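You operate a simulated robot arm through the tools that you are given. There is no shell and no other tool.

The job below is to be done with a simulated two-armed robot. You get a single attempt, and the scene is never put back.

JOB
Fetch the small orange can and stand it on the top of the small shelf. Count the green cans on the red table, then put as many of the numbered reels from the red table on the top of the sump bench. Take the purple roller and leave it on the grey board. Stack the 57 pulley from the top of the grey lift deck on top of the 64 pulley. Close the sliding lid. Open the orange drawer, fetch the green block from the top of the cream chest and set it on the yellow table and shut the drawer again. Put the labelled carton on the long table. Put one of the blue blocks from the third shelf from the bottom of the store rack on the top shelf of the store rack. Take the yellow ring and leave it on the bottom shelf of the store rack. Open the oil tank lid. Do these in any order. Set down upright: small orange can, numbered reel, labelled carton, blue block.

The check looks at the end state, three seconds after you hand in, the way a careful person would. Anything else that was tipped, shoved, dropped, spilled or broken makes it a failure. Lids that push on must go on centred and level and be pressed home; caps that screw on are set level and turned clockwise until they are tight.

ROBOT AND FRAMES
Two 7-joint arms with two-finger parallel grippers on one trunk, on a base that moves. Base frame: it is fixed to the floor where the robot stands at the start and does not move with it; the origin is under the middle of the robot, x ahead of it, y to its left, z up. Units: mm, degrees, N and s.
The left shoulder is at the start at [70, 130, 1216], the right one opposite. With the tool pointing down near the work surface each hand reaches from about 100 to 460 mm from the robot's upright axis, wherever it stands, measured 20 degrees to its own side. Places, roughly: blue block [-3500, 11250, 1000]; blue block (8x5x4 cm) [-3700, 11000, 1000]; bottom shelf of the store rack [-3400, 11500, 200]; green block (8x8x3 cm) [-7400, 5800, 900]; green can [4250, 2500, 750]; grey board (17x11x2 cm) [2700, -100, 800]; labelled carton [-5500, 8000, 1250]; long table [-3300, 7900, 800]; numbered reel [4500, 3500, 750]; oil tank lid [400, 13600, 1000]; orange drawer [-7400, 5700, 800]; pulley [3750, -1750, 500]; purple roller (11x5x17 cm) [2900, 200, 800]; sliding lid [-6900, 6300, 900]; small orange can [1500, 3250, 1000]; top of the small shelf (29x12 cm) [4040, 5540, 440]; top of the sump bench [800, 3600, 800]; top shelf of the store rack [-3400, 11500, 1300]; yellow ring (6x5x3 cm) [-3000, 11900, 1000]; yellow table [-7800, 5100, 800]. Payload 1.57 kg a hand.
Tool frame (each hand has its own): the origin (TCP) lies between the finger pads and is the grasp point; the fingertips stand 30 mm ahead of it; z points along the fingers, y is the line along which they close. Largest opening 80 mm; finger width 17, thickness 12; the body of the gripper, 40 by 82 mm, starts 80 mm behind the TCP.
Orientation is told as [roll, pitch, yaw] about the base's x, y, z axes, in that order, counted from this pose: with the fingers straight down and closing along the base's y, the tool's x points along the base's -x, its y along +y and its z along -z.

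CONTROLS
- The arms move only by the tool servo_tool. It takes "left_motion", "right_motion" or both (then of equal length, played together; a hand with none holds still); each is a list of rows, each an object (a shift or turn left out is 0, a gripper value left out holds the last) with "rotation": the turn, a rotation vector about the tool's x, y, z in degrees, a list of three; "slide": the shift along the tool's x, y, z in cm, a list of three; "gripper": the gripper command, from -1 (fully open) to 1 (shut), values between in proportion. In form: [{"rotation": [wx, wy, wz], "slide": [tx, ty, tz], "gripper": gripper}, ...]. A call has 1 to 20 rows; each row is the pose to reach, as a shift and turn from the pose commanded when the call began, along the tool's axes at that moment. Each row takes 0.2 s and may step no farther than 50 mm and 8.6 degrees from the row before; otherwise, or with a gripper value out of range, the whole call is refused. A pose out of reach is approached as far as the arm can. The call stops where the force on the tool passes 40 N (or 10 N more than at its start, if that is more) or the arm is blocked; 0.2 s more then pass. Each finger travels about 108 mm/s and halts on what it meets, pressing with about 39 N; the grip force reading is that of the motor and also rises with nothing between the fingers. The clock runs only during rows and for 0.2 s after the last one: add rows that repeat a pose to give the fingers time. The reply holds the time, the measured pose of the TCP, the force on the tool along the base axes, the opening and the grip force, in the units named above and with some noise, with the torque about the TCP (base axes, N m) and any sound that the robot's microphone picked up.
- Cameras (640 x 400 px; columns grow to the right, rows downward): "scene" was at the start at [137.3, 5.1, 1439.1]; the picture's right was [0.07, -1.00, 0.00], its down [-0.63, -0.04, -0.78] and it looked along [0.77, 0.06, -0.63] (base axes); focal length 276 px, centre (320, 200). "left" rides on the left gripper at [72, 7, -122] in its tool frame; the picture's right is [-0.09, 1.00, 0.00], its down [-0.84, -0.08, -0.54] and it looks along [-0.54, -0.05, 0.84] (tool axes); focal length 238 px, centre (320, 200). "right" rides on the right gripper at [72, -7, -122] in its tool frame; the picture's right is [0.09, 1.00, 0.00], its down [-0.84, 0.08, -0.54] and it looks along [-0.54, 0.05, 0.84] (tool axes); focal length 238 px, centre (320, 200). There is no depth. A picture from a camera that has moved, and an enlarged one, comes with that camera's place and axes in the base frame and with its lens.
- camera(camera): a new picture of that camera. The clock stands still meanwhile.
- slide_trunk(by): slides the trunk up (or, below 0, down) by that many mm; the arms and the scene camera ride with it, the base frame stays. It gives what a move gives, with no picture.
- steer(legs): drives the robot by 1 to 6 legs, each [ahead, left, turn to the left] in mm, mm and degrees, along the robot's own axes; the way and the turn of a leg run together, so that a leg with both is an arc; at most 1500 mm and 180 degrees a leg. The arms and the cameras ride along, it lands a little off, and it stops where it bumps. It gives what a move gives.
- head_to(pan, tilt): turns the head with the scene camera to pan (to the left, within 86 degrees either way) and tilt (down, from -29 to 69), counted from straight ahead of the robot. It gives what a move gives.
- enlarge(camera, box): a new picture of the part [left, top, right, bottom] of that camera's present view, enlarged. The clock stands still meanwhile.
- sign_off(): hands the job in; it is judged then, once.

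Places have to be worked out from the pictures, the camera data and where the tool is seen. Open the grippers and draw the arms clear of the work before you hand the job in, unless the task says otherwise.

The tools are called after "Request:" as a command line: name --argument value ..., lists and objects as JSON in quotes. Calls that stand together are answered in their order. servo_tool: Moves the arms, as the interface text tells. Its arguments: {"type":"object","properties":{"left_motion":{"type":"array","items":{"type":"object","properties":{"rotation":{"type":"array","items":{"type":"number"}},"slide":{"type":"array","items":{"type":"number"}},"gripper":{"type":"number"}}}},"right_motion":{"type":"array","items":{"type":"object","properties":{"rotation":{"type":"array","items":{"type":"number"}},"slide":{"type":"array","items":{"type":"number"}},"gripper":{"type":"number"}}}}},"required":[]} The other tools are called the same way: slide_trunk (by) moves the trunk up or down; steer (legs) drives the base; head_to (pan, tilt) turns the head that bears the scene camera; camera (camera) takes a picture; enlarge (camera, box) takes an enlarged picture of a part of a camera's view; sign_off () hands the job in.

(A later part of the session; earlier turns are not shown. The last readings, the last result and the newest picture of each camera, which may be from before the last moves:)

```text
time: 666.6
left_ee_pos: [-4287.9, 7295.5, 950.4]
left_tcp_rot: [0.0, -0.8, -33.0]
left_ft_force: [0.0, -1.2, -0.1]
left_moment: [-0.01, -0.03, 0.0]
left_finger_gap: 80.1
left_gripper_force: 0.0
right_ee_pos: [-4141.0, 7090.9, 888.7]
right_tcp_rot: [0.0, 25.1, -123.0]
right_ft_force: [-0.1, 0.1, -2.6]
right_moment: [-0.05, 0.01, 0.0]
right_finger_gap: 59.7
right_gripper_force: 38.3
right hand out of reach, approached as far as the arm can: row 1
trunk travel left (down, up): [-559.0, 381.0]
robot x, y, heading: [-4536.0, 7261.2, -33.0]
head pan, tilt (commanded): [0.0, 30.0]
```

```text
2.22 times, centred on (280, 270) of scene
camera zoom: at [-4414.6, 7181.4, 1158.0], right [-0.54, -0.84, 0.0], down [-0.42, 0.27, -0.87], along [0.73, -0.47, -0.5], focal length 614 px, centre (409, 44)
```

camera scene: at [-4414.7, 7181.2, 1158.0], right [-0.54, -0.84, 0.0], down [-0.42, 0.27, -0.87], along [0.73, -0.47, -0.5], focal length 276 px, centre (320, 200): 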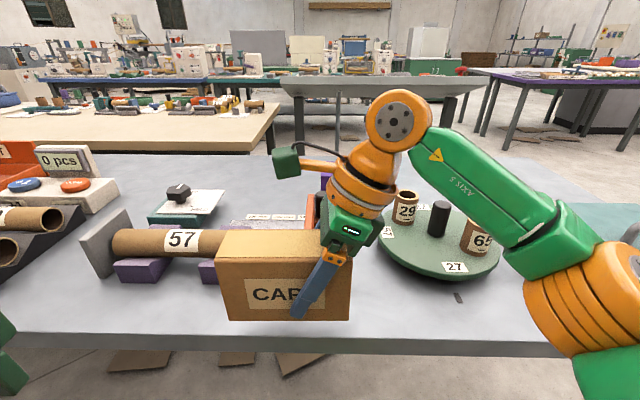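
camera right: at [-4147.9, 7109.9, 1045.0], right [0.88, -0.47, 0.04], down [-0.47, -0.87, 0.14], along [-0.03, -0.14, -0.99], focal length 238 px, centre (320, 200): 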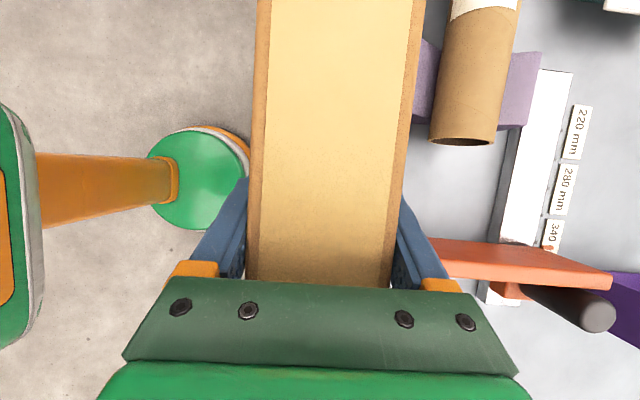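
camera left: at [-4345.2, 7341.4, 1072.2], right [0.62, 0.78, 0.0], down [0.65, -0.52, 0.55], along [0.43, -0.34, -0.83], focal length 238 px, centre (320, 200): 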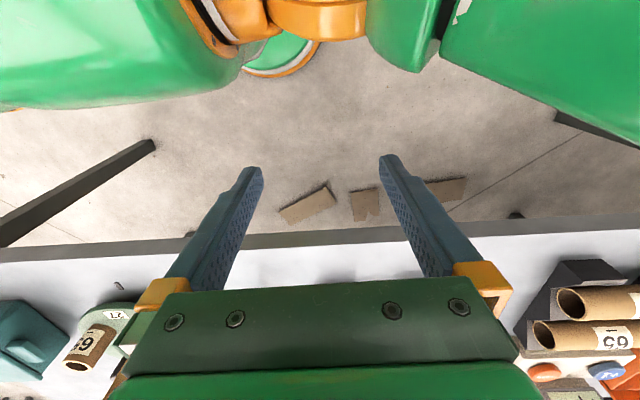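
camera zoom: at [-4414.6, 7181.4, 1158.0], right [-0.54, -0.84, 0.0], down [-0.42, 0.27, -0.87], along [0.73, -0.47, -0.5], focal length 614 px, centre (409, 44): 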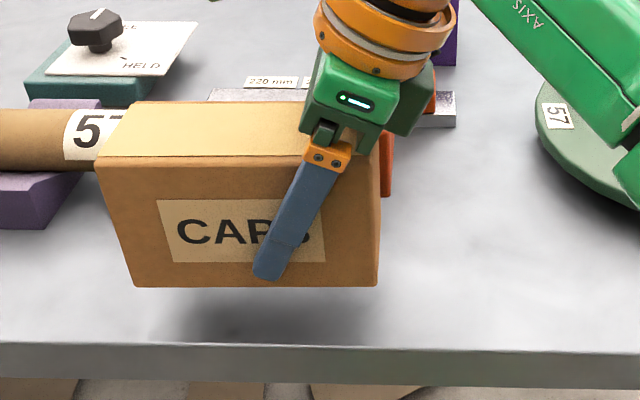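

Still above the table by the shadow. I lower another 20 mm and check.

Request:
servo_tool --right_motion '[{"slide": [-0.42, 0, 0.91]}, {"slide": [-0.85, 0, 1.81]}, {"slide": [-0.85, 0, 1.81]}]'

Request:
enlarge --camera "scene" --box '[160, 180, 400, 360]'

Request:
camera --camera "right"

```text
time: 667.5
left_ee_pos: [-4286.7, 7295.7, 950.4]
left_tcp_rot: [0.0, -0.7, -33.2]
left_ft_force: [0.9, -0.1, 0.3]
left_moment: [-0.01, 0.01, -0.01]
left_finger_gap: 80.0
left_gripper_force: 0.0
right_ee_pos: [-4141.6, 7089.0, 869.4]
right_tcp_rot: [-0.2, 25.1, -123.1]
right_ft_force: [-0.9, 0.1, -3.0]
right_moment: [-0.03, 0.02, -0.01]
right_finger_gap: 59.8
right_gripper_force: 39.1
trunk travel left (down, up): [-559.0, 381.0]
robot x, y, heading: [-4538.1, 7260.5, -32.9]
head pan, tilt (commanded): [0.0, 30.0]
```

```text
2.22 times, centred on (280, 270) of scene
camera zoom: at [-4414.6, 7181.3, 1158.0], right [-0.54, -0.84, 0.0], down [-0.42, 0.27, -0.87], along [0.73, -0.47, -0.5], focal length 614 px, centre (409, 44)
```

zoom: 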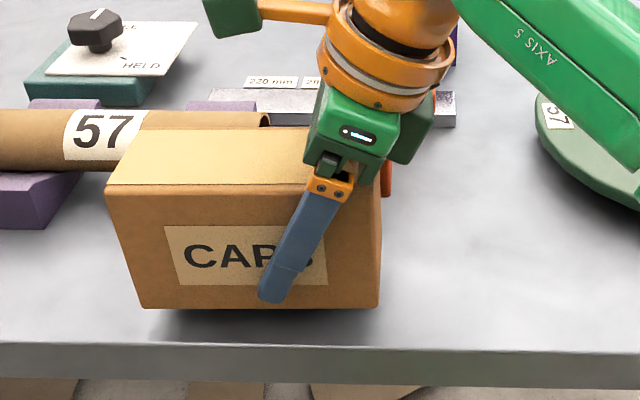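

```text
taken
camera right: at [-4139.8, 7104.4, 1008.4], right [0.88, -0.47, 0.04], down [-0.47, -0.87, 0.14], along [-0.03, -0.14, -0.99], focal length 238 px, centre (320, 200)
```

right: 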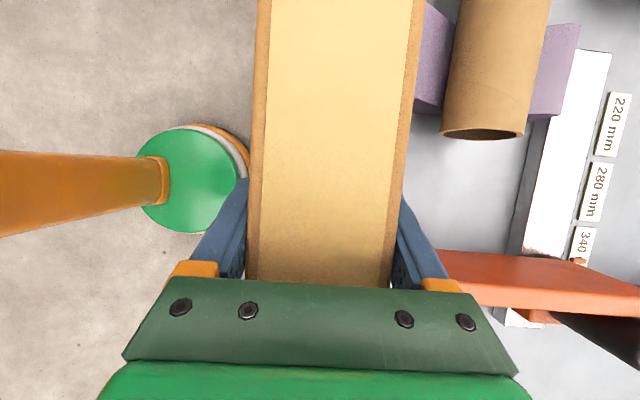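

The shadow is closing; I lower in small steps now.

Request:
servo_tool --right_motion '[{"slide": [-0.17, 0, 0.36]}, {"slide": [-0.34, 0, 0.72]}, {"slide": [-0.34, 0, 0.72]}]'

Request:
servo_tool --right_motion '[{"slide": [-0.13, 0, 0.27]}, {"slide": [-0.21, 0, 0.45]}, {"slide": [-0.21, 0, 0.45]}]'

Request:
enlarge --camera "scene" --box '[160, 180, 400, 360]'

```text
time: 668.2
left_ee_pos: [-4287.4, 7295.0, 950.8]
left_tcp_rot: [0.1, -0.9, -33.0]
left_ft_force: [0.1, 0.7, -0.7]
left_moment: [-0.01, -0.01, -0.04]
left_finger_gap: 80.3
left_gripper_force: 0.1
right_ee_pos: [-4140.5, 7089.4, 860.0]
right_tcp_rot: [-0.1, 25.0, -122.9]
right_ft_force: [-0.3, 0.0, -2.7]
right_moment: [-0.05, 0.06, -0.01]
right_finger_gap: 59.8
right_gripper_force: 38.9
trunk travel left (down, up): [-559.0, 381.0]
robot x, y, heading: [-4533.6, 7262.6, -32.9]
head pan, tilt (commanded): [0.0, 30.0]
```

```text
time: 669.0
left_ee_pos: [-4286.7, 7295.7, 951.0]
left_tcp_rot: [0.0, -0.7, -33.0]
left_ft_force: [-0.1, 0.4, 0.2]
left_moment: [0.01, 0.0, 0.0]
left_finger_gap: 80.1
left_gripper_force: 0.1
right_ee_pos: [-4142.8, 7089.9, 855.2]
right_tcp_rot: [-0.2, 25.1, -123.0]
right_ft_force: [0.1, 0.7, -3.6]
right_moment: [-0.08, 0.03, -0.02]
right_finger_gap: 59.8
right_gripper_force: 39.4
trunk travel left (down, up): [-559.0, 381.0]
robot x, y, heading: [-4532.0, 7258.9, -33.1]
head pan, tilt (commanded): [0.0, 30.0]
```

```text
2.22 times, centred on (280, 270) of scene
camera zoom: at [-4414.5, 7181.2, 1158.0], right [-0.54, -0.84, 0.0], down [-0.42, 0.27, -0.87], along [0.73, -0.47, -0.5], focal length 614 px, centre (409, 44)
```

zoom: 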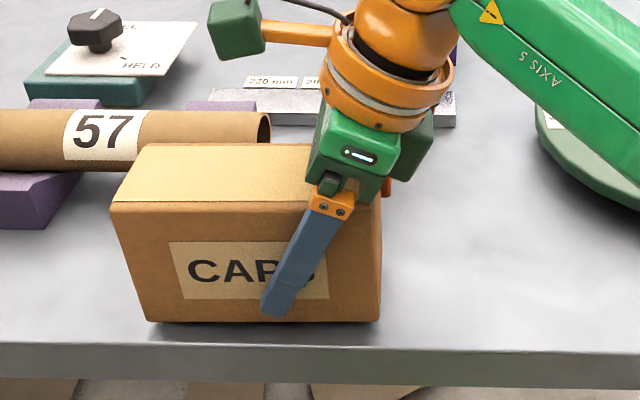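

Request:
servo_tool --right_motion '[{"slide": [-0.08, 0, 0.18]}, {"slide": [-0.17, 0, 0.36]}, {"slide": [-0.17, 0, 0.36]}]'

Request:
servo_tool --right_motion '[{"slide": [-0.08, 0, 0.18]}, {"slide": [-0.17, 0, 0.36]}, {"slide": [-0.17, 0, 0.36]}]'

```text
time: 669.9
left_ee_pos: [-4287.0, 7294.6, 950.2]
left_tcp_rot: [0.1, -0.8, -32.9]
left_ft_force: [-0.7, -0.1, 0.3]
left_moment: [0.01, -0.01, -0.01]
left_finger_gap: 80.2
left_gripper_force: 0.0
right_ee_pos: [-4142.2, 7089.1, 852.4]
right_tcp_rot: [-0.1, 25.1, -122.9]
right_ft_force: [0.3, 0.2, -2.8]
right_moment: [-0.04, 0.03, -0.02]
right_finger_gap: 59.9
right_gripper_force: 39.1
trunk travel left (down, up): [-559.0, 381.0]
robot x, y, heading: [-4538.0, 7255.9, -33.1]
head pan, tilt (commanded): [0.0, 30.0]
```

```text
time: 670.6
left_ee_pos: [-4287.2, 7295.2, 951.8]
left_tcp_rot: [-0.1, -0.8, -33.0]
left_ft_force: [-0.4, -0.1, -0.2]
left_moment: [0.0, -0.02, 0.0]
left_finger_gap: 79.9
left_gripper_force: 0.0
right_ee_pos: [-4142.6, 7089.7, 849.9]
right_tcp_rot: [0.0, 25.2, -123.0]
right_ft_force: [5.5, -1.0, 11.5]
right_moment: [1.14, -0.71, -0.49]
right_finger_gap: 59.8
right_gripper_force: 39.2
trunk travel left (down, up): [-559.0, 381.0]
robot x, y, heading: [-4533.9, 7258.2, -33.2]
head pan, tilt (commanded): [0.0, 30.0]
```

Contact with the table (top about 804 mm). I open the fingers a little at a time and then rise straight up.

Request:
servo_tool --right_motion '[{"slide": [0, 0, 0], "gripper": -0.6}, {"slide": [0, 0, 0], "gripper": -0.7}, {"slide": [0, 0, 0], "gripper": -0.82}, {"slide": [0, 0, 0], "gripper": -0.82}, {"slide": [0.85, 0, -1.81], "gripper": -0.82}, {"slide": [2.1, 0, -4.5], "gripper": -0.82}, {"slide": [3.8, 0, -8.15], "gripper": -0.82}, {"slide": [5.5, 0, -11.8], "gripper": -0.82}, {"slide": [6.8, 0, -14.5], "gripper": -0.82}]'

Request:
camera --camera "scene"

Request:
camera --camera "right"

```text
time: 672.6
left_ee_pos: [-4287.2, 7295.8, 950.6]
left_tcp_rot: [-0.1, -0.8, -33.0]
left_ft_force: [-0.3, -0.3, 0.5]
left_moment: [-0.04, 0.0, -0.03]
left_finger_gap: 80.0
left_gripper_force: 0.0
right_ee_pos: [-4171.6, 7090.1, 954.6]
right_tcp_rot: [0.1, 25.1, -122.9]
right_ft_force: [-0.2, 0.3, -0.5]
right_moment: [-0.02, 0.01, 0.02]
right_finger_gap: 72.8
right_gripper_force: 0.1
right hand out of reach, approached as far as the arm can: row 7, 8, 9
trunk travel left (down, up): [-559.0, 381.0]
robot x, y, heading: [-4535.1, 7258.8, -32.9]
head pan, tilt (commanded): [0.0, 30.0]
```

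```text
taken
camera scene: at [-4415.3, 7182.7, 1158.2], right [-0.54, -0.84, 0.0], down [-0.42, 0.27, -0.87], along [0.73, -0.47, -0.5], focal length 276 px, centre (320, 200)
```

scene: 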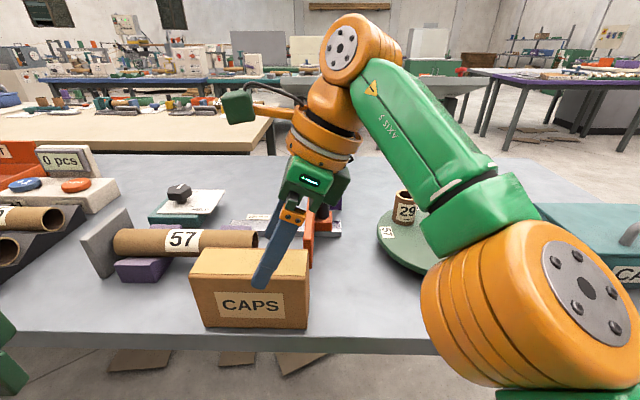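

```text
taken
camera right: at [-4169.8, 7105.2, 1094.0], right [0.88, -0.47, 0.04], down [-0.47, -0.87, 0.14], along [-0.03, -0.14, -0.99], focal length 238 px, centre (320, 200)
```

right: 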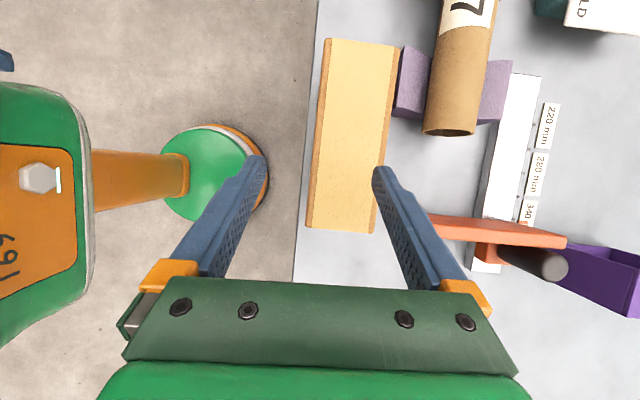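

The carton stands upright on the long table, clear of the edge and of its neighbours. I raise the trunk, back away, and set the right hand straight again.

Request:
slide_trunk --by 295

Request:
steer --legs '[[-450, 0, 0]]'

Request:
servo_tool --right_motion '[{"rotation": [0, -8.3, 0], "gripper": -1}, {"rotation": [0, -16.6, 0], "gripper": -1}, {"rotation": [0, -25, 0], "gripper": -1}, {"rotation": [0, -25, 0], "slide": [0, -4, 0], "gripper": -1}, {"rotation": [0, -25, 0], "slide": [0, -5, 0], "gripper": -1}]'

Request:
servo_tool --right_motion '[{"rotation": [0, 0, -8.2]}, {"rotation": [0, 0, -16.4]}, {"rotation": [0, 0, -24.6]}, {"rotation": [0, 0, -32.8]}, {"rotation": [0, 0, -41]}, {"rotation": [0, 0, -49.2]}, {"rotation": [0, 0, -57.4]}, {"rotation": [0, 0, -65.6]}, {"rotation": [0, 0, -73.8]}, {"rotation": [0, 0, -82]}, {"rotation": [0, 0, -90]}, {"rotation": [0, 0, -90]}]'

Request:
camera --camera "scene"

```text
time: 675.6
left_ee_pos: [-4287.0, 7295.3, 1244.5]
left_tcp_rot: [0.1, -0.8, -33.0]
left_ft_force: [0.1, 0.0, -0.2]
left_moment: [0.02, 0.0, 0.01]
left_finger_gap: 79.8
left_gripper_force: 0.1
right_ee_pos: [-4171.1, 7090.1, 1248.5]
right_tcp_rot: [0.0, 25.1, -123.0]
right_ft_force: [-0.6, -0.3, -0.2]
right_moment: [0.0, 0.04, 0.02]
right_finger_gap: 72.6
right_gripper_force: 0.1
trunk travel left (down, up): [-854.0, 86.0]
robot x, y, heading: [-4532.2, 7261.5, -33.0]
head pan, tilt (commanded): [0.0, 30.0]
```

```text
time: 678.3
left_ee_pos: [-4662.1, 7537.9, 1246.3]
left_tcp_rot: [0.0, -0.6, -32.9]
left_ft_force: [-0.3, -0.3, -0.2]
left_moment: [0.0, -0.02, 0.0]
left_finger_gap: 80.0
left_gripper_force: 0.1
right_ee_pos: [-4544.8, 7333.0, 1247.3]
right_tcp_rot: [-0.1, 25.1, -122.8]
right_ft_force: [0.6, -0.5, 0.0]
right_moment: [0.0, 0.02, 0.02]
right_finger_gap: 72.6
right_gripper_force: 0.1
trunk travel left (down, up): [-854.0, 86.0]
robot x, y, heading: [-4912.7, 7496.6, -33.0]
head pan, tilt (commanded): [0.0, 30.0]
```

```text
time: 679.5
left_ee_pos: [-4663.6, 7539.7, 1246.4]
left_tcp_rot: [-0.1, -0.8, -32.8]
left_ft_force: [-0.2, 0.1, 0.4]
left_moment: [-0.02, 0.01, -0.01]
left_finger_gap: 80.0
left_gripper_force: 0.0
right_ee_pos: [-4599.0, 7350.5, 1228.2]
right_tcp_rot: [-0.7, 0.7, -124.0]
right_ft_force: [0.7, 0.6, -1.0]
right_moment: [-0.02, 0.01, 0.0]
right_finger_gap: 80.2
right_gripper_force: 0.1
right hand out of reach, approached as far as the arm can: row 1, 2, 3, 4, 5
trunk travel left (down, up): [-854.0, 86.0]
robot x, y, heading: [-4912.4, 7499.7, -33.0]
head pan, tilt (commanded): [0.0, 30.0]
```

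```text
time: 682.1
left_ee_pos: [-4663.0, 7538.7, 1246.0]
left_tcp_rot: [0.1, -0.8, -32.8]
left_ft_force: [0.3, -0.7, 0.5]
left_moment: [-0.03, 0.0, 0.0]
left_finger_gap: 80.3
left_gripper_force: 0.0
right_ee_pos: [-4598.3, 7357.8, 1229.1]
right_tcp_rot: [0.2, -0.1, -32.7]
right_ft_force: [0.1, 0.6, -1.0]
right_moment: [-0.03, 0.01, 0.01]
right_finger_gap: 80.1
right_gripper_force: 0.0
trunk travel left (down, up): [-854.0, 86.0]
robot x, y, heading: [-4909.7, 7502.4, -32.8]
head pan, tilt (commanded): [0.0, 30.0]
```

```text
taken
camera scene: at [-4790.6, 7424.5, 1453.0], right [-0.54, -0.84, 0.0], down [-0.42, 0.27, -0.87], along [0.73, -0.47, -0.5], focal length 276 px, centre (320, 200)
```

scene: 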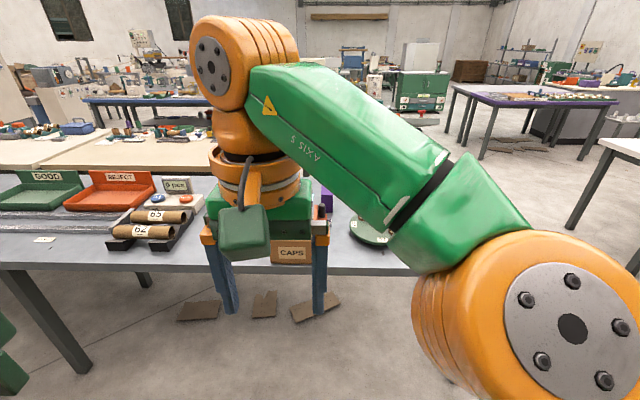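

The labelled carton is done. I move the right hand back to its own side and drive along the aisle southwest toward the chest with the drawer.

Request:
servo_tool --right_motion '[{"slide": [0, -4, 0]}, {"slide": [0, -8, 0]}, {"slide": [0, -12, 0]}, {"slide": [0, -16, 0]}, {"slide": [0, -19, 0]}, {"slide": [0, -19, 0]}]'

Request:
steer --legs '[[-50, 0, -90.6], [1300, 0, 0], [650, 0, 0]]'

Request:
head_to --pan -45 --tilt 15

Request:
camera --camera "scene"

Request:
head_to --pan 0 --tilt 15

Request:
camera --camera "scene"

```text
time: 683.5
left_ee_pos: [-4661.8, 7538.5, 1245.3]
left_tcp_rot: [-0.2, -0.9, -32.8]
left_ft_force: [0.4, -0.2, 0.3]
left_moment: [0.0, 0.03, 0.01]
left_finger_gap: 80.0
left_gripper_force: 0.1
right_ee_pos: [-4701.7, 7197.0, 1228.3]
right_tcp_rot: [0.1, 0.1, -32.8]
right_ft_force: [-0.7, 0.6, 0.0]
right_moment: [-0.01, 0.02, 0.01]
right_finger_gap: 80.2
right_gripper_force: 0.0
trunk travel left (down, up): [-854.0, 86.0]
robot x, y, heading: [-4909.0, 7499.7, -32.8]
head pan, tilt (commanded): [0.0, 30.0]
```

```text
time: 697.1
left_ee_pos: [-5931.0, 5651.6, 1245.2]
left_tcp_rot: [0.0, -0.8, -122.4]
left_ft_force: [-0.4, 0.3, 0.1]
left_moment: [-0.01, -0.04, 0.0]
left_finger_gap: 80.1
left_gripper_force: 0.0
right_ee_pos: [-6272.2, 5686.3, 1230.0]
right_tcp_rot: [0.0, 0.0, -122.4]
right_ft_force: [0.0, -0.3, 0.2]
right_moment: [0.0, -0.02, 0.01]
right_finger_gap: 80.0
right_gripper_force: 0.1
trunk travel left (down, up): [-854.0, 86.0]
robot x, y, heading: [-5973.4, 5896.4, -121.9]
head pan, tilt (commanded): [0.0, 30.0]
```

```text
time: 698.2
left_ee_pos: [-5930.4, 5650.8, 1245.0]
left_tcp_rot: [0.0, -0.8, -122.3]
left_ft_force: [-0.3, -0.2, 0.1]
left_moment: [-0.01, 0.0, 0.03]
left_finger_gap: 79.8
left_gripper_force: 0.1
right_ee_pos: [-6272.7, 5686.2, 1228.1]
right_tcp_rot: [0.0, 0.0, -122.1]
right_ft_force: [0.0, -0.4, 0.9]
right_moment: [0.03, 0.04, 0.0]
right_finger_gap: 80.0
right_gripper_force: 0.0
trunk travel left (down, up): [-854.0, 86.0]
robot x, y, heading: [-5967.2, 5900.2, -122.3]
head pan, tilt (commanded): [-45.0, 15.0]
```

```text
taken
camera scene: at [-6086.9, 5833.2, 1477.2], right [-0.22, 0.98, 0.0], down [0.25, 0.06, -0.97], along [-0.94, -0.21, -0.26], focal length 276 px, centre (320, 200)
```

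scene: 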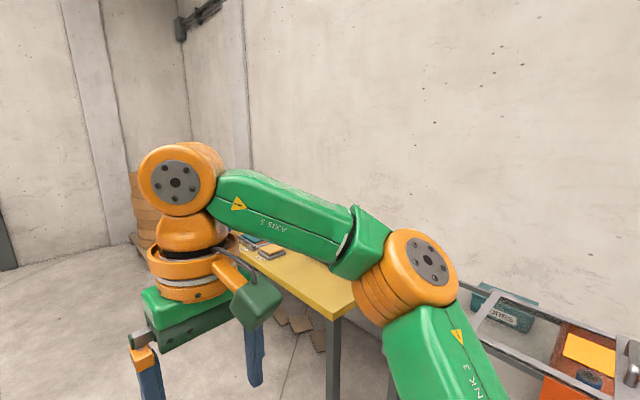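

```text
time: 699.4
left_ee_pos: [-5932.1, 5649.7, 1246.9]
left_tcp_rot: [0.0, -0.7, -122.2]
left_ft_force: [-0.4, 0.0, -0.2]
left_moment: [0.01, 0.04, -0.05]
left_finger_gap: 79.9
left_gripper_force: 0.0
right_ee_pos: [-6272.9, 5685.3, 1229.7]
right_tcp_rot: [0.0, -0.1, -122.2]
right_ft_force: [-0.2, 0.0, 0.0]
right_moment: [0.02, -0.01, 0.01]
right_finger_gap: 80.0
right_gripper_force: 0.0
trunk travel left (down, up): [-854.0, 86.0]
robot x, y, heading: [-5970.2, 5899.9, -122.5]
head pan, tilt (commanded): [0.0, 15.0]
```

```text
taken
camera scene: at [-6045.9, 5775.0, 1477.3], right [-0.85, 0.53, 0.0], down [0.14, 0.22, -0.97], along [-0.52, -0.82, -0.26], focal length 276 px, centre (320, 200)
```

scene: 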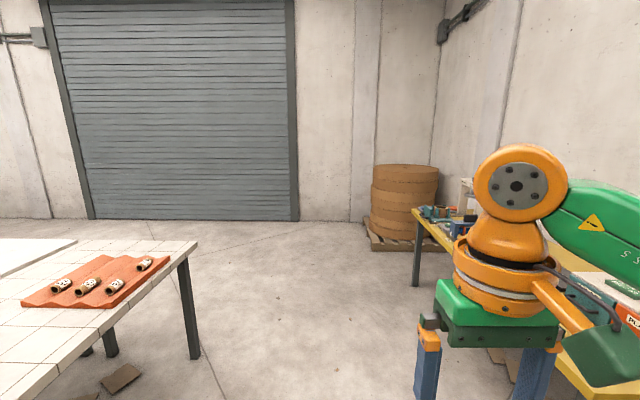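

The yellow table and other furniture are on my right along the wall. I turn to face the wall and look.

Request:
steer --legs '[[0, 0, -90.9]]'

Request:
head_to --pan 0 --tilt 25

Request:
camera --camera "scene"

Request:
head_to --pan 45 --tilt 20

Request:
camera --camera "scene"

```text
time: 703.6
left_ee_pos: [-6219.1, 5865.3, 1247.1]
left_tcp_rot: [0.0, -0.8, 146.0]
left_ft_force: [-0.3, 0.3, 0.0]
left_moment: [0.05, -0.03, 0.02]
left_finger_gap: 79.9
left_gripper_force: 0.1
right_ee_pos: [-6173.6, 6205.5, 1229.7]
right_tcp_rot: [0.1, 0.0, 146.1]
right_ft_force: [0.3, -0.4, 0.7]
right_moment: [-0.03, -0.02, 0.01]
right_finger_gap: 79.8
right_gripper_force: 0.1
trunk travel left (down, up): [-854.0, 86.0]
robot x, y, heading: [-5970.0, 5897.1, 145.9]
head pan, tilt (commanded): [0.0, 15.0]
```

```text
time: 704.4
left_ee_pos: [-6218.5, 5865.6, 1246.8]
left_tcp_rot: [-0.1, -0.9, 145.9]
left_ft_force: [-1.0, 0.2, -0.3]
left_moment: [-0.03, -0.02, 0.03]
left_finger_gap: 79.9
left_gripper_force: 0.1
right_ee_pos: [-6173.3, 6206.0, 1229.3]
right_tcp_rot: [0.1, 0.1, 146.0]
right_ft_force: [-0.5, 0.2, -1.4]
right_moment: [0.0, -0.01, 0.02]
right_finger_gap: 79.9
right_gripper_force: 0.0
trunk travel left (down, up): [-854.0, 86.0]
robot x, y, heading: [-5973.8, 5898.7, 145.9]
head pan, tilt (commanded): [0.0, 25.0]
```

```text
taken
camera scene: at [-6087.3, 5975.7, 1461.1], right [0.56, 0.83, 0.0], down [0.35, -0.24, -0.91], along [-0.75, 0.51, -0.42], focal length 276 px, centre (320, 200)
```

scene: 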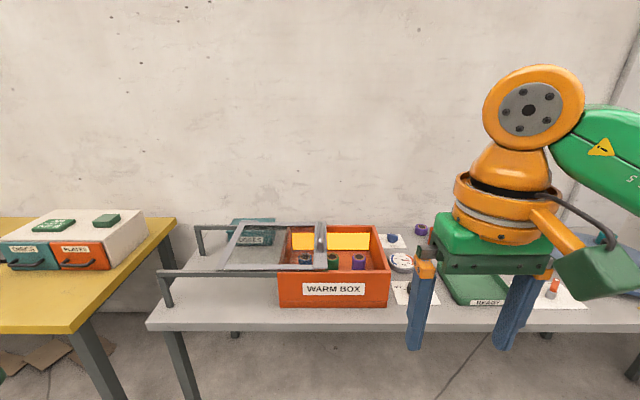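

```text
time: 705.5
left_ee_pos: [-6218.9, 5866.5, 1245.6]
left_tcp_rot: [0.0, -0.8, 146.0]
left_ft_force: [0.2, -0.4, 0.2]
left_moment: [0.02, -0.04, -0.01]
left_finger_gap: 80.2
left_gripper_force: 0.1
right_ee_pos: [-6174.3, 6205.9, 1229.6]
right_tcp_rot: [0.1, 0.0, 146.0]
right_ft_force: [0.0, 0.3, 0.7]
right_moment: [-0.03, -0.01, -0.01]
right_finger_gap: 79.8
right_gripper_force: 0.1
trunk travel left (down, up): [-854.0, 86.0]
robot x, y, heading: [-5971.7, 5894.0, 146.0]
head pan, tilt (commanded): [45.0, 20.0]
```

```text
taken
camera scene: at [-6102.2, 5906.6, 1469.1], right [-0.19, 0.98, 0.0], down [0.34, 0.07, -0.94], along [-0.92, -0.18, -0.34], focal length 276 px, centre (320, 200)
```

scene: 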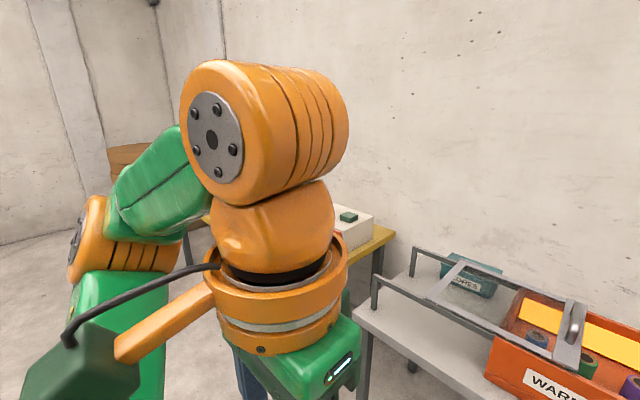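

I see the orange WARM BOX with a sliding lid on rails, and on the yellow table the cream chest with a teal and an orange drawer and two green things on top. I enlarge both.

Request:
head_to --pan 10 --tilt 25

Request:
enlarge --camera "scene" --box '[40, 190, 280, 310]'

Request:
enlarge --camera "scene" --box '[200, 190, 480, 340]'

```text
time: 706.5
left_ee_pos: [-6219.3, 5864.7, 1246.5]
left_tcp_rot: [-0.1, -0.8, 146.0]
left_ft_force: [0.1, 0.0, -0.2]
left_moment: [0.01, -0.01, -0.02]
left_finger_gap: 79.9
left_gripper_force: 0.1
right_ee_pos: [-6174.0, 6204.2, 1229.8]
right_tcp_rot: [0.1, 0.1, 146.0]
right_ft_force: [-0.3, 0.7, 0.0]
right_moment: [0.0, -0.02, -0.01]
right_finger_gap: 80.0
right_gripper_force: 0.1
trunk travel left (down, up): [-854.0, 86.0]
robot x, y, heading: [-5972.7, 5895.7, 146.2]
head pan, tilt (commanded): [10.0, 25.0]
```

```text
2.67 times, centred on (160, 250) of scene
camera zoom: at [-6095.0, 5961.5, 1461.0], right [0.41, 0.91, 0.0], down [0.39, -0.17, -0.91], along [-0.83, 0.37, -0.42], focal length 736 px, centre (747, 67)
```

zoom: 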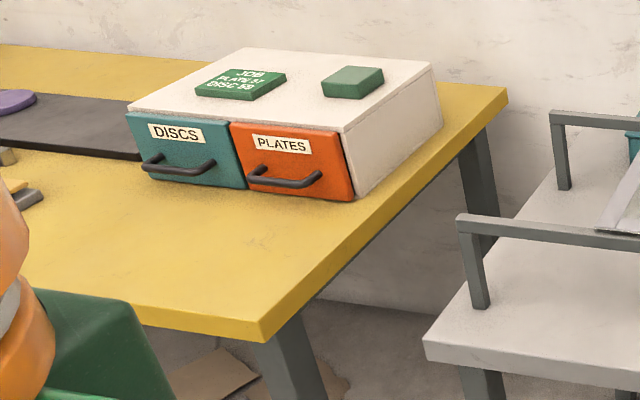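

```text
2.29 times, centred on (340, 265) of scene
camera zoom: at [-6095.0, 5961.5, 1461.0], right [0.41, 0.91, 0.0], down [0.39, -0.17, -0.91], along [-0.83, 0.37, -0.42], focal length 631 px, centre (274, 51)
```

zoom: 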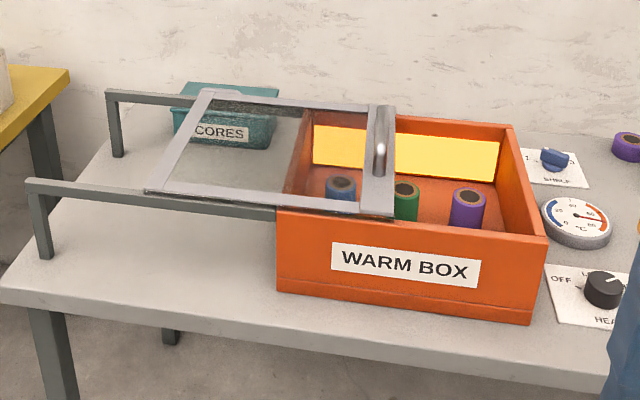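

Sliding lid: a framed glass plate with a fore-aft pull, which must slide about 190 mm to the right to close the WARM BOX. I drive 430 mm forward, right in front of it, and look down on the pull.

Request:
steer --legs '[[430, 0, 0.4]]'

Request:
head_to --pan 0 --tilt 45

Request:
camera --camera "scene"

Request:
camera --camera "right"

```text
time: 709.1
left_ee_pos: [-6579.6, 6105.7, 1246.3]
left_tcp_rot: [0.0, -0.9, 146.2]
left_ft_force: [-0.7, 0.6, -0.2]
left_moment: [0.02, 0.0, 0.02]
left_finger_gap: 80.1
left_gripper_force: 0.0
right_ee_pos: [-6534.8, 6447.5, 1230.2]
right_tcp_rot: [0.1, 0.0, 146.3]
right_ft_force: [-1.0, -0.2, -0.3]
right_moment: [0.01, 0.01, 0.0]
right_finger_gap: 80.0
right_gripper_force: 0.1
trunk travel left (down, up): [-854.0, 86.0]
robot x, y, heading: [-6336.2, 6141.6, 146.3]
head pan, tilt (commanded): [10.0, 25.0]
```

```text
time: 710.0
left_ee_pos: [-6581.9, 6107.9, 1246.6]
left_tcp_rot: [-0.1, -0.9, 146.4]
left_ft_force: [-0.2, -0.5, -0.4]
left_moment: [-0.02, 0.02, 0.0]
left_finger_gap: 80.3
left_gripper_force: 0.0
right_ee_pos: [-6538.7, 6448.9, 1229.0]
right_tcp_rot: [0.1, -0.1, 146.3]
right_ft_force: [0.4, 0.1, -0.4]
right_moment: [-0.01, 0.0, 0.02]
right_finger_gap: 80.2
right_gripper_force: 0.0
trunk travel left (down, up): [-854.0, 86.0]
robot x, y, heading: [-6338.3, 6142.0, 146.4]
head pan, tilt (commanded): [0.0, 45.0]
```

```text
taken
camera scene: at [-6441.7, 6212.2, 1430.5], right [0.55, 0.83, 0.0], down [0.59, -0.39, -0.71], along [-0.59, 0.39, -0.71], focal length 276 px, centre (320, 200)
```

scene: 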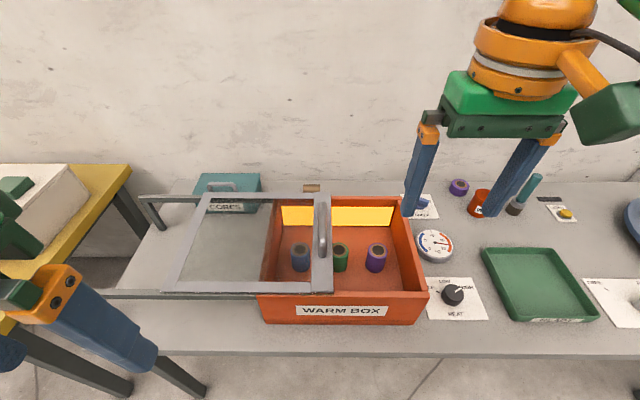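

```text
taken
camera right: at [-6474.1, 6413.0, 1350.2], right [-0.48, -0.88, 0.0], down [-0.74, 0.4, 0.54], along [-0.48, 0.26, -0.84], focal length 238 px, centre (320, 200)
```

right: 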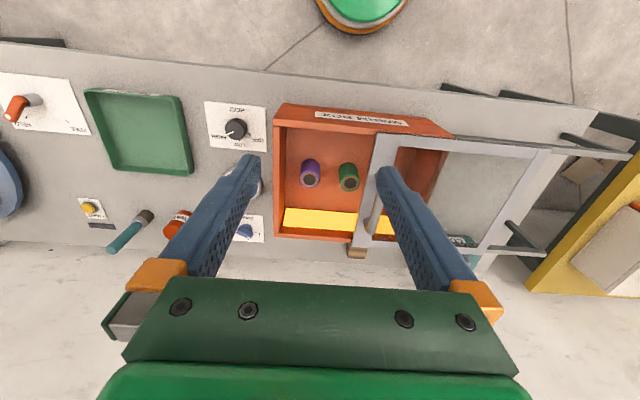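

The pull is about 486 mm ahead, right on my centre line, and the lid must travel about 180 mm right. I drive 50 mm closer and bring the right hand above the pull.

Request:
steer --legs '[[50, 0, 0]]'

Request:
servo_tool --right_motion '[{"slide": [-2, 3, 3]}, {"slide": [-4, 6, 6]}, {"slide": [-6, 9, 9]}, {"slide": [-8, 12, 12]}, {"slide": [-9.9, 14.2, 15]}, {"slide": [-9.9, 14.2, 18.5]}, {"slide": [-9.9, 14.2, 18.5]}]'

Request:
camera --camera "right"

Request:
enlarge --camera "scene" --box '[230, 150, 450, 350]'

```text
time: 710.9
left_ee_pos: [-6615.3, 6128.3, 1247.4]
left_tcp_rot: [0.1, -1.3, 146.2]
left_ft_force: [0.0, -1.1, 0.2]
left_moment: [0.03, 0.09, -0.02]
left_finger_gap: 80.2
left_gripper_force: 0.0
right_ee_pos: [-6572.1, 6470.4, 1231.3]
right_tcp_rot: [0.1, -0.4, 146.4]
right_ft_force: [0.5, 0.2, 0.2]
right_moment: [0.05, 0.07, 0.0]
right_finger_gap: 79.9
right_gripper_force: 0.1
trunk travel left (down, up): [-854.0, 86.0]
robot x, y, heading: [-6378.1, 6171.1, 146.3]
head pan, tilt (commanded): [0.0, 45.0]
```

```text
time: 712.5
left_ee_pos: [-6620.8, 6135.1, 1245.7]
left_tcp_rot: [0.0, -0.8, 146.2]
left_ft_force: [0.7, -0.4, 1.0]
left_moment: [-0.02, -0.01, 0.01]
left_finger_gap: 80.1
left_gripper_force: 0.0
right_ee_pos: [-6738.7, 6412.2, 1044.3]
right_tcp_rot: [0.2, -0.1, 146.4]
right_ft_force: [0.1, -0.6, 0.4]
right_moment: [-0.01, -0.01, -0.03]
right_finger_gap: 80.0
right_gripper_force: 0.0
trunk travel left (down, up): [-854.0, 86.0]
robot x, y, heading: [-6374.7, 6170.1, 146.3]
head pan, tilt (commanded): [0.0, 45.0]
```

```text
taken
camera right: at [-6675.1, 6377.9, 1164.7], right [-0.47, -0.88, 0.0], down [-0.74, 0.4, 0.54], along [-0.48, 0.26, -0.84], focal length 238 px, centre (320, 200)
```

right: 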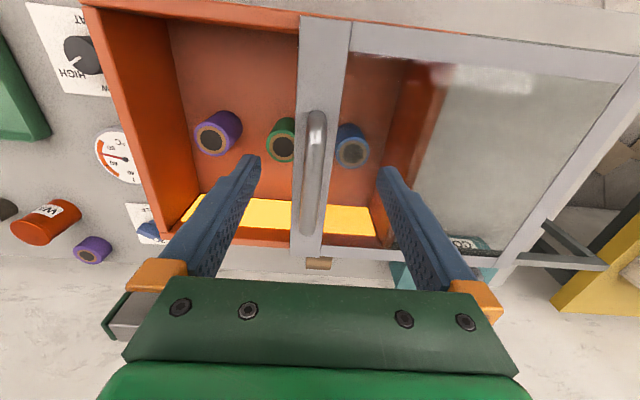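

```text
2.00 times, centred on (340, 250) of scene
camera zoom: at [-6482.4, 6240.3, 1430.4], right [0.55, 0.83, 0.0], down [0.59, -0.39, -0.71], along [-0.59, 0.39, -0.71], focal length 552 px, centre (280, 100)
```

zoom: 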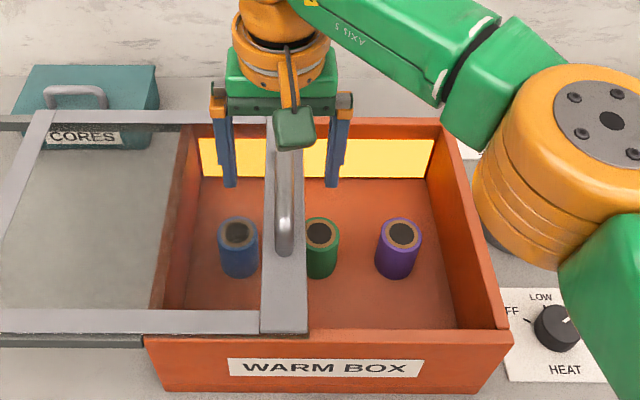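

The pull is a long arched bar, about 6 mm right of the hand's axis. I descend so it is between the fingers and close.

Request:
servo_tool --right_motion '[{"slide": [0, -0.6, 2]}, {"slide": [0, -0.6, 4]}, {"slide": [0, -0.6, 4.8]}, {"slide": [0, -0.6, 4.8]}]'

Request:
camera --camera "right"

```text
time: 713.5
left_ee_pos: [-6621.3, 6134.7, 1245.9]
left_tcp_rot: [0.0, -0.8, 146.2]
left_ft_force: [-0.8, 0.5, -0.5]
left_moment: [-0.01, -0.05, 0.03]
left_finger_gap: 80.1
left_gripper_force: 0.0
right_ee_pos: [-6737.7, 6416.0, 997.2]
right_tcp_rot: [0.1, 0.0, 146.4]
right_ft_force: [-0.8, -0.5, 0.1]
right_moment: [0.0, 0.0, -0.03]
right_finger_gap: 80.1
right_gripper_force: 0.0
trunk travel left (down, up): [-854.0, 86.0]
robot x, y, heading: [-6375.9, 6170.8, 146.3]
head pan, tilt (commanded): [0.0, 45.0]
```

```text
taken
camera right: at [-6672.1, 6381.5, 1117.1], right [-0.48, -0.88, 0.0], down [-0.74, 0.4, 0.54], along [-0.48, 0.26, -0.84], focal length 238 px, centre (320, 200)
```

right: 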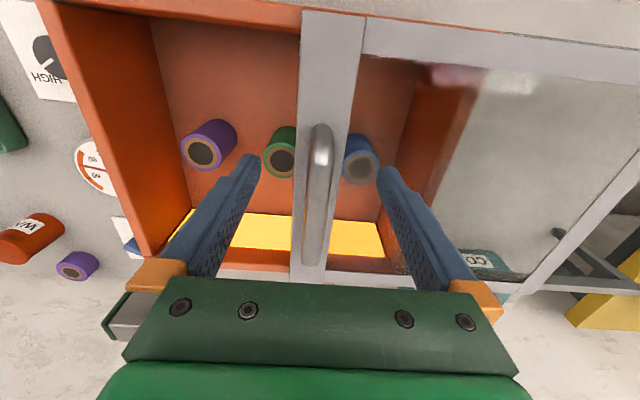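

I lower 10 mm more, keeping the tips just above the lid frame, and close on the bar.

Request:
servo_tool --right_motion '[{"slide": [0, 0, 0.5]}, {"slide": [0, 0, 1.0]}, {"slide": [0, 0, 1.0], "gripper": 1}, {"slide": [0, 0, 1.0], "gripper": 1}, {"slide": [0, 0, 1.0], "gripper": 1}, {"slide": [0, 0, 1.0], "gripper": 1}, {"slide": [0, 0, 1.0], "gripper": 1}]'

Request:
camera --camera "right"

```text
time: 715.1
left_ee_pos: [-6617.8, 6131.8, 1246.2]
left_tcp_rot: [0.0, -1.0, 146.1]
left_ft_force: [-0.1, -0.1, -0.1]
left_moment: [-0.01, 0.06, 0.0]
left_finger_gap: 80.2
left_gripper_force: 0.0
right_ee_pos: [-6734.9, 6414.4, 990.3]
right_tcp_rot: [0.4, -0.7, 146.3]
right_ft_force: [1.0, -1.3, 15.9]
right_moment: [-0.1, -0.1, 0.07]
right_finger_gap: 0.1
right_gripper_force: 21.1
trunk travel left (down, up): [-854.0, 86.0]
robot x, y, heading: [-6376.3, 6170.2, 146.5]
head pan, tilt (commanded): [0.0, 45.0]
stopped in row 7 (right hand): the force on the tool passed its limit at 41 N (the readings are from after the stop); the commanded pose is now the measured one
```

```text
taken
camera right: at [-6669.8, 6379.6, 1110.3], right [-0.48, -0.88, 0.0], down [-0.73, 0.4, 0.55], along [-0.49, 0.26, -0.83], focal length 238 px, centre (320, 200)
```

right: 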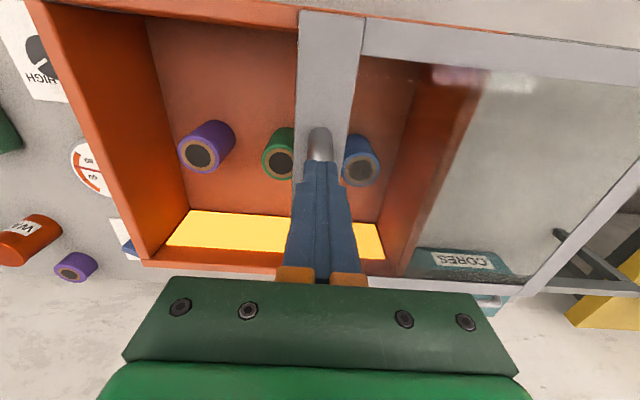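

The fingers closed just above the bar (it is lower than judged, top about 960). I rise, open, and go 25 mm lower.

Request:
servo_tool --right_motion '[{"slide": [0, 0, -1.0], "gripper": 1}, {"slide": [0, 0, -2.0], "gripper": -0.2}, {"slide": [0, 0, -2.0], "gripper": -0.4}, {"slide": [0, 0, -2.0], "gripper": -0.4}, {"slide": [0, 0, 0], "gripper": -0.4}, {"slide": [0, 0, 1.5], "gripper": -0.4}, {"slide": [0, 0, 2.2], "gripper": -0.4}, {"slide": [0, 0, 2.2], "gripper": -0.4}]'

Request:
camera --camera "right"

```text
time: 716.9
left_ee_pos: [-6623.0, 6134.4, 1245.7]
left_tcp_rot: [0.0, -0.8, 146.1]
left_ft_force: [-0.3, -0.3, -0.3]
left_moment: [-0.03, 0.01, -0.01]
left_finger_gap: 79.9
left_gripper_force: 0.0
right_ee_pos: [-6738.0, 6416.7, 964.4]
right_tcp_rot: [0.2, -0.3, 146.3]
right_ft_force: [0.0, 0.0, -0.4]
right_moment: [0.0, 0.01, -0.01]
right_finger_gap: 56.0
right_gripper_force: 0.1
trunk travel left (down, up): [-854.0, 86.0]
robot x, y, heading: [-6374.0, 6166.2, 146.3]
head pan, tilt (commanded): [0.0, 45.0]
```

```text
taken
camera right: at [-6672.9, 6381.6, 1086.3], right [-0.48, -0.88, 0.0], down [-0.74, 0.4, 0.55], along [-0.48, 0.26, -0.84], focal length 238 px, centre (320, 200)
```

right: 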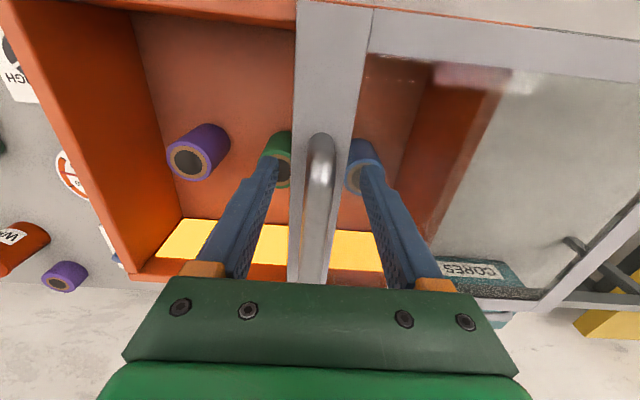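

Request:
servo_tool --right_motion '[{"slide": [0, 0, 0], "gripper": 0.5}, {"slide": [0, 0, 0], "gripper": 1}, {"slide": [0, 0, 0], "gripper": 1}, {"slide": [0, 0, 0], "gripper": 1}]'

Request:
camera --camera "right"

```text
time: 717.9
left_ee_pos: [-6622.8, 6134.5, 1245.7]
left_tcp_rot: [0.0, -0.8, 146.2]
left_ft_force: [-0.3, 0.0, -0.2]
left_moment: [0.01, 0.01, 0.02]
left_finger_gap: 80.0
left_gripper_force: 0.1
right_ee_pos: [-6737.0, 6416.7, 966.5]
right_tcp_rot: [0.1, -0.2, 146.3]
right_ft_force: [0.1, -0.3, -2.0]
right_moment: [0.03, 0.08, -0.3]
right_finger_gap: 19.9
right_gripper_force: 33.4
trunk travel left (down, up): [-854.0, 86.0]
robot x, y, heading: [-6374.0, 6168.9, 146.2]
head pan, tilt (commanded): [0.0, 45.0]
```

```text
taken
camera right: at [-6673.0, 6381.4, 1086.3], right [-0.48, -0.88, 0.0], down [-0.74, 0.4, 0.55], along [-0.48, 0.26, -0.84], focal length 238 px, centre (320, 200)
```

right: 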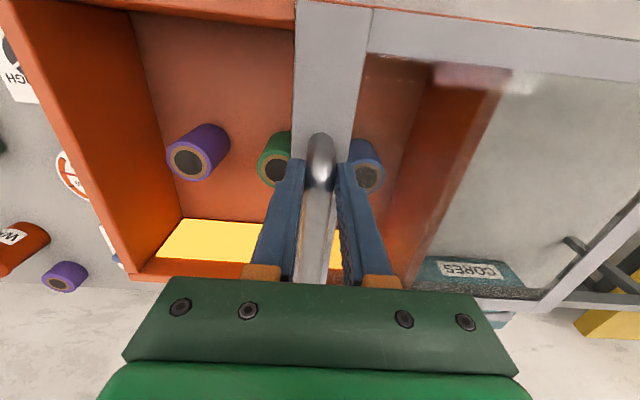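

The bar is gripped. I slide the lid to the right in 3 cm steps.

Request:
servo_tool --right_motion '[{"slide": [0, -2, 0]}, {"slide": [0, -4.5, 0]}, {"slide": [0, -7, 0]}, {"slide": [0, -9.5, 0]}, {"slide": [0, -12, 0]}, {"slide": [0, -12, 0]}]'

Request:
camera --camera "scene"

```text
time: 719.3
left_ee_pos: [-6621.3, 6134.2, 1246.3]
left_tcp_rot: [0.1, -0.9, 146.2]
left_ft_force: [0.8, -0.3, -0.1]
left_moment: [0.01, 0.01, 0.0]
left_finger_gap: 79.9
left_gripper_force: 0.1
right_ee_pos: [-6669.2, 6516.7, 966.6]
right_tcp_rot: [0.2, -0.3, 146.2]
right_ft_force: [8.0, -4.4, -9.6]
right_moment: [-0.31, -0.29, -0.28]
right_finger_gap: 19.8
right_gripper_force: 33.7
trunk travel left (down, up): [-854.0, 86.0]
robot x, y, heading: [-6372.7, 6164.8, 146.0]
head pan, tilt (commanded): [0.0, 45.0]
```

```text
taken
camera scene: at [-6480.2, 6239.4, 1430.6], right [0.55, 0.83, 0.0], down [0.59, -0.39, -0.71], along [-0.59, 0.39, -0.71], focal length 276 px, centre (320, 200)
```

scene: 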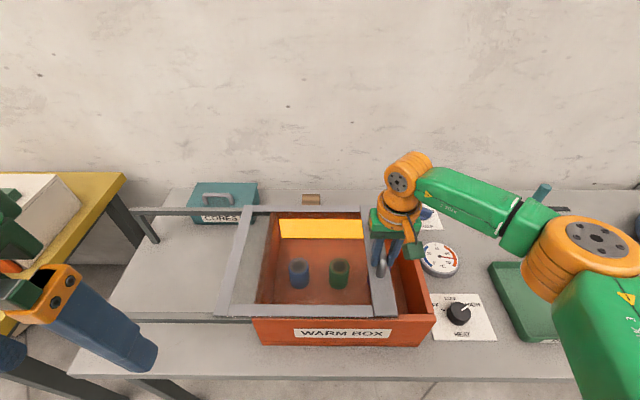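

The lid follows; about 60 mm remain. I continue, easing slightly back to relieve the side force.

Request:
servo_tool --right_motion '[{"slide": [0.15, -1.5, -0.1]}, {"slide": [0.2, -3, -0.1]}, {"slide": [0.2, -4.5, -0.1]}, {"slide": [0.25, -6, -0.1]}, {"slide": [0.25, -6, -0.1]}]'

Request:
enlarge --camera "scene" --box '[200, 180, 480, 360]'

```text
time: 720.5
left_ee_pos: [-6622.6, 6135.2, 1245.8]
left_tcp_rot: [0.0, -0.9, 146.2]
left_ft_force: [1.1, 1.1, -0.2]
left_moment: [-0.02, -0.01, -0.02]
left_finger_gap: 79.9
left_gripper_force: 0.0
right_ee_pos: [-6634.9, 6566.6, 966.9]
right_tcp_rot: [0.1, -0.3, 146.3]
right_ft_force: [0.3, 1.3, -0.8]
right_moment: [-0.3, -0.47, -0.19]
right_finger_gap: 19.9
right_gripper_force: 33.7
trunk travel left (down, up): [-854.0, 86.0]
robot x, y, heading: [-6374.4, 6167.3, 146.4]
head pan, tilt (commanded): [0.0, 45.0]
```

```text
2.22 times, centred on (340, 270) of scene
camera zoom: at [-6482.6, 6240.6, 1430.5], right [0.55, 0.83, 0.0], down [0.59, -0.39, -0.71], along [-0.59, 0.39, -0.71], focal length 614 px, centre (276, 44)
```

zoom: 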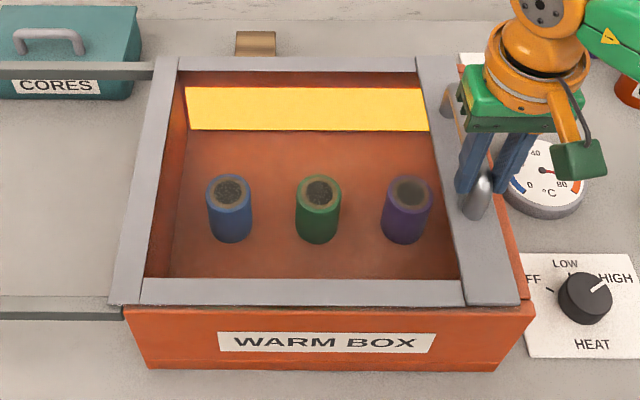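

Almost shut: about 12 mm to go by the edges. I push gently to the end stop.

Request:
servo_tool --right_motion '[{"slide": [0.05, -0.5, 0]}, {"slide": [0.05, -1.0, 0]}, {"slide": [0.05, -1.4, 0]}, {"slide": [0.05, -1.8, 0]}, {"slide": [0.05, -1.8, 0]}]'

Request:
enlarge --camera "scene" --box '[200, 180, 480, 360]'

```text
time: 721.7
left_ee_pos: [-6627.2, 6133.8, 1246.2]
left_tcp_rot: [-0.2, -0.6, 146.3]
left_ft_force: [-0.2, 0.1, -0.3]
left_moment: [0.0, 0.0, 0.01]
left_finger_gap: 79.9
left_gripper_force: 0.1
right_ee_pos: [-6627.4, 6577.3, 967.4]
right_tcp_rot: [0.1, -0.2, 146.5]
right_ft_force: [-3.8, -6.6, -7.3]
right_moment: [0.31, 0.81, -0.3]
right_finger_gap: 20.0
right_gripper_force: 33.5
trunk travel left (down, up): [-854.0, 86.0]
robot x, y, heading: [-6376.2, 6168.4, 146.5]
head pan, tilt (commanded): [0.0, 45.0]
```

```text
2.22 times, centred on (340, 270) of scene
camera zoom: at [-6485.5, 6237.5, 1430.2], right [0.55, 0.83, 0.0], down [0.59, -0.39, -0.71], along [-0.59, 0.39, -0.71], focal length 614 px, centre (276, 44)
```

zoom: 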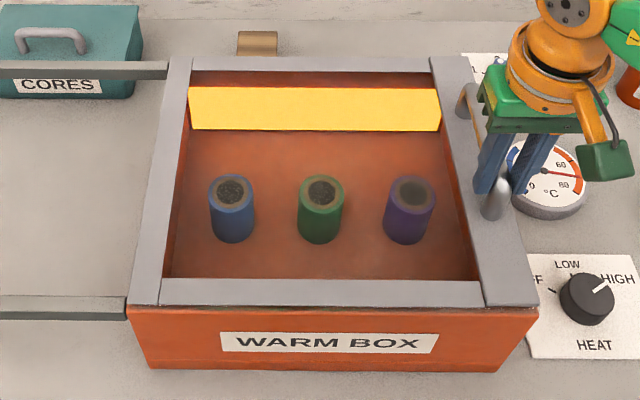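

The lid now lines up with the box on both sides. I press a little more to confirm the stop, then release.

Request:
servo_tool --right_motion '[{"slide": [0, -0.3, 0]}, {"slide": [0, -0.6, 0]}, {"slide": [0, -0.6, 0]}]'

Request:
servo_tool --right_motion '[{"slide": [0, 0.5, 0], "gripper": 1}, {"slide": [0, 0.5, 0], "gripper": 0.3}, {"slide": [0, 0.5, 0], "gripper": -0.1}, {"slide": [0, 0.5, 0], "gripper": -0.4}, {"slide": [0, 0.5, 0], "gripper": -0.4}, {"slide": [0, 0.5, -3], "gripper": -0.4}, {"slide": [0, 0.5, -7], "gripper": -0.4}, {"slide": [0, 0.5, -11], "gripper": -1}, {"slide": [0, 0.5, -15], "gripper": -1}, {"slide": [0, 0.5, -19], "gripper": -1}, {"slide": [0, 0.5, -23], "gripper": -1}]'

Request:
enlarge --camera "scene" --box '[200, 180, 480, 360]'

```text
time: 722.5
left_ee_pos: [-6629.4, 6129.0, 1244.0]
left_tcp_rot: [-0.5, -0.7, 146.3]
left_ft_force: [-0.8, -0.1, 0.0]
left_moment: [0.02, -0.02, 0.0]
left_finger_gap: 79.9
left_gripper_force: 0.1
right_ee_pos: [-6628.3, 6578.0, 965.9]
right_tcp_rot: [0.0, 0.1, 146.5]
right_ft_force: [-8.5, -26.1, -25.8]
right_moment: [-0.36, 0.64, -0.42]
right_finger_gap: 20.0
right_gripper_force: 33.7
trunk travel left (down, up): [-854.0, 86.0]
robot x, y, heading: [-6374.9, 6166.6, 146.5]
head pan, tilt (commanded): [0.0, 45.0]
```

```text
time: 724.9
left_ee_pos: [-6621.9, 6132.7, 1246.8]
left_tcp_rot: [-0.1, -0.8, 146.2]
left_ft_force: [-0.1, -0.1, 0.0]
left_moment: [0.0, 0.0, -0.02]
left_finger_gap: 80.0
left_gripper_force: 0.1
right_ee_pos: [-6623.9, 6580.0, 1196.6]
right_tcp_rot: [0.2, -0.3, 146.3]
right_ft_force: [0.8, -0.1, -0.1]
right_moment: [0.0, 0.02, 0.01]
right_finger_gap: 80.3
right_gripper_force: 0.2
trunk travel left (down, up): [-854.0, 86.0]
robot x, y, heading: [-6375.5, 6167.7, 146.5]
head pan, tilt (commanded): [0.0, 45.0]
```

```text
2.22 times, centred on (340, 270) of scene
camera zoom: at [-6482.6, 6237.8, 1430.5], right [0.55, 0.83, 0.0], down [0.59, -0.39, -0.71], along [-0.59, 0.39, -0.71], focal length 614 px, centre (276, 44)
```

zoom: 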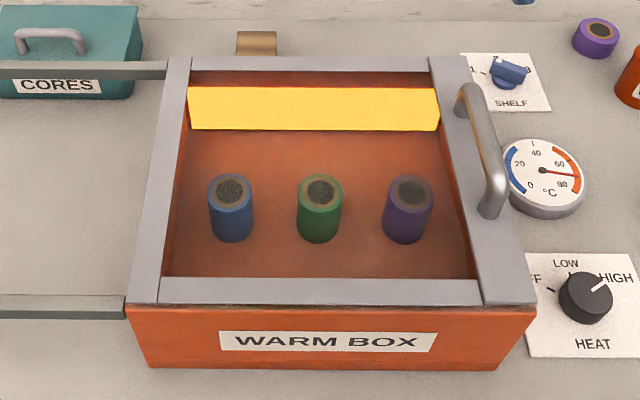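

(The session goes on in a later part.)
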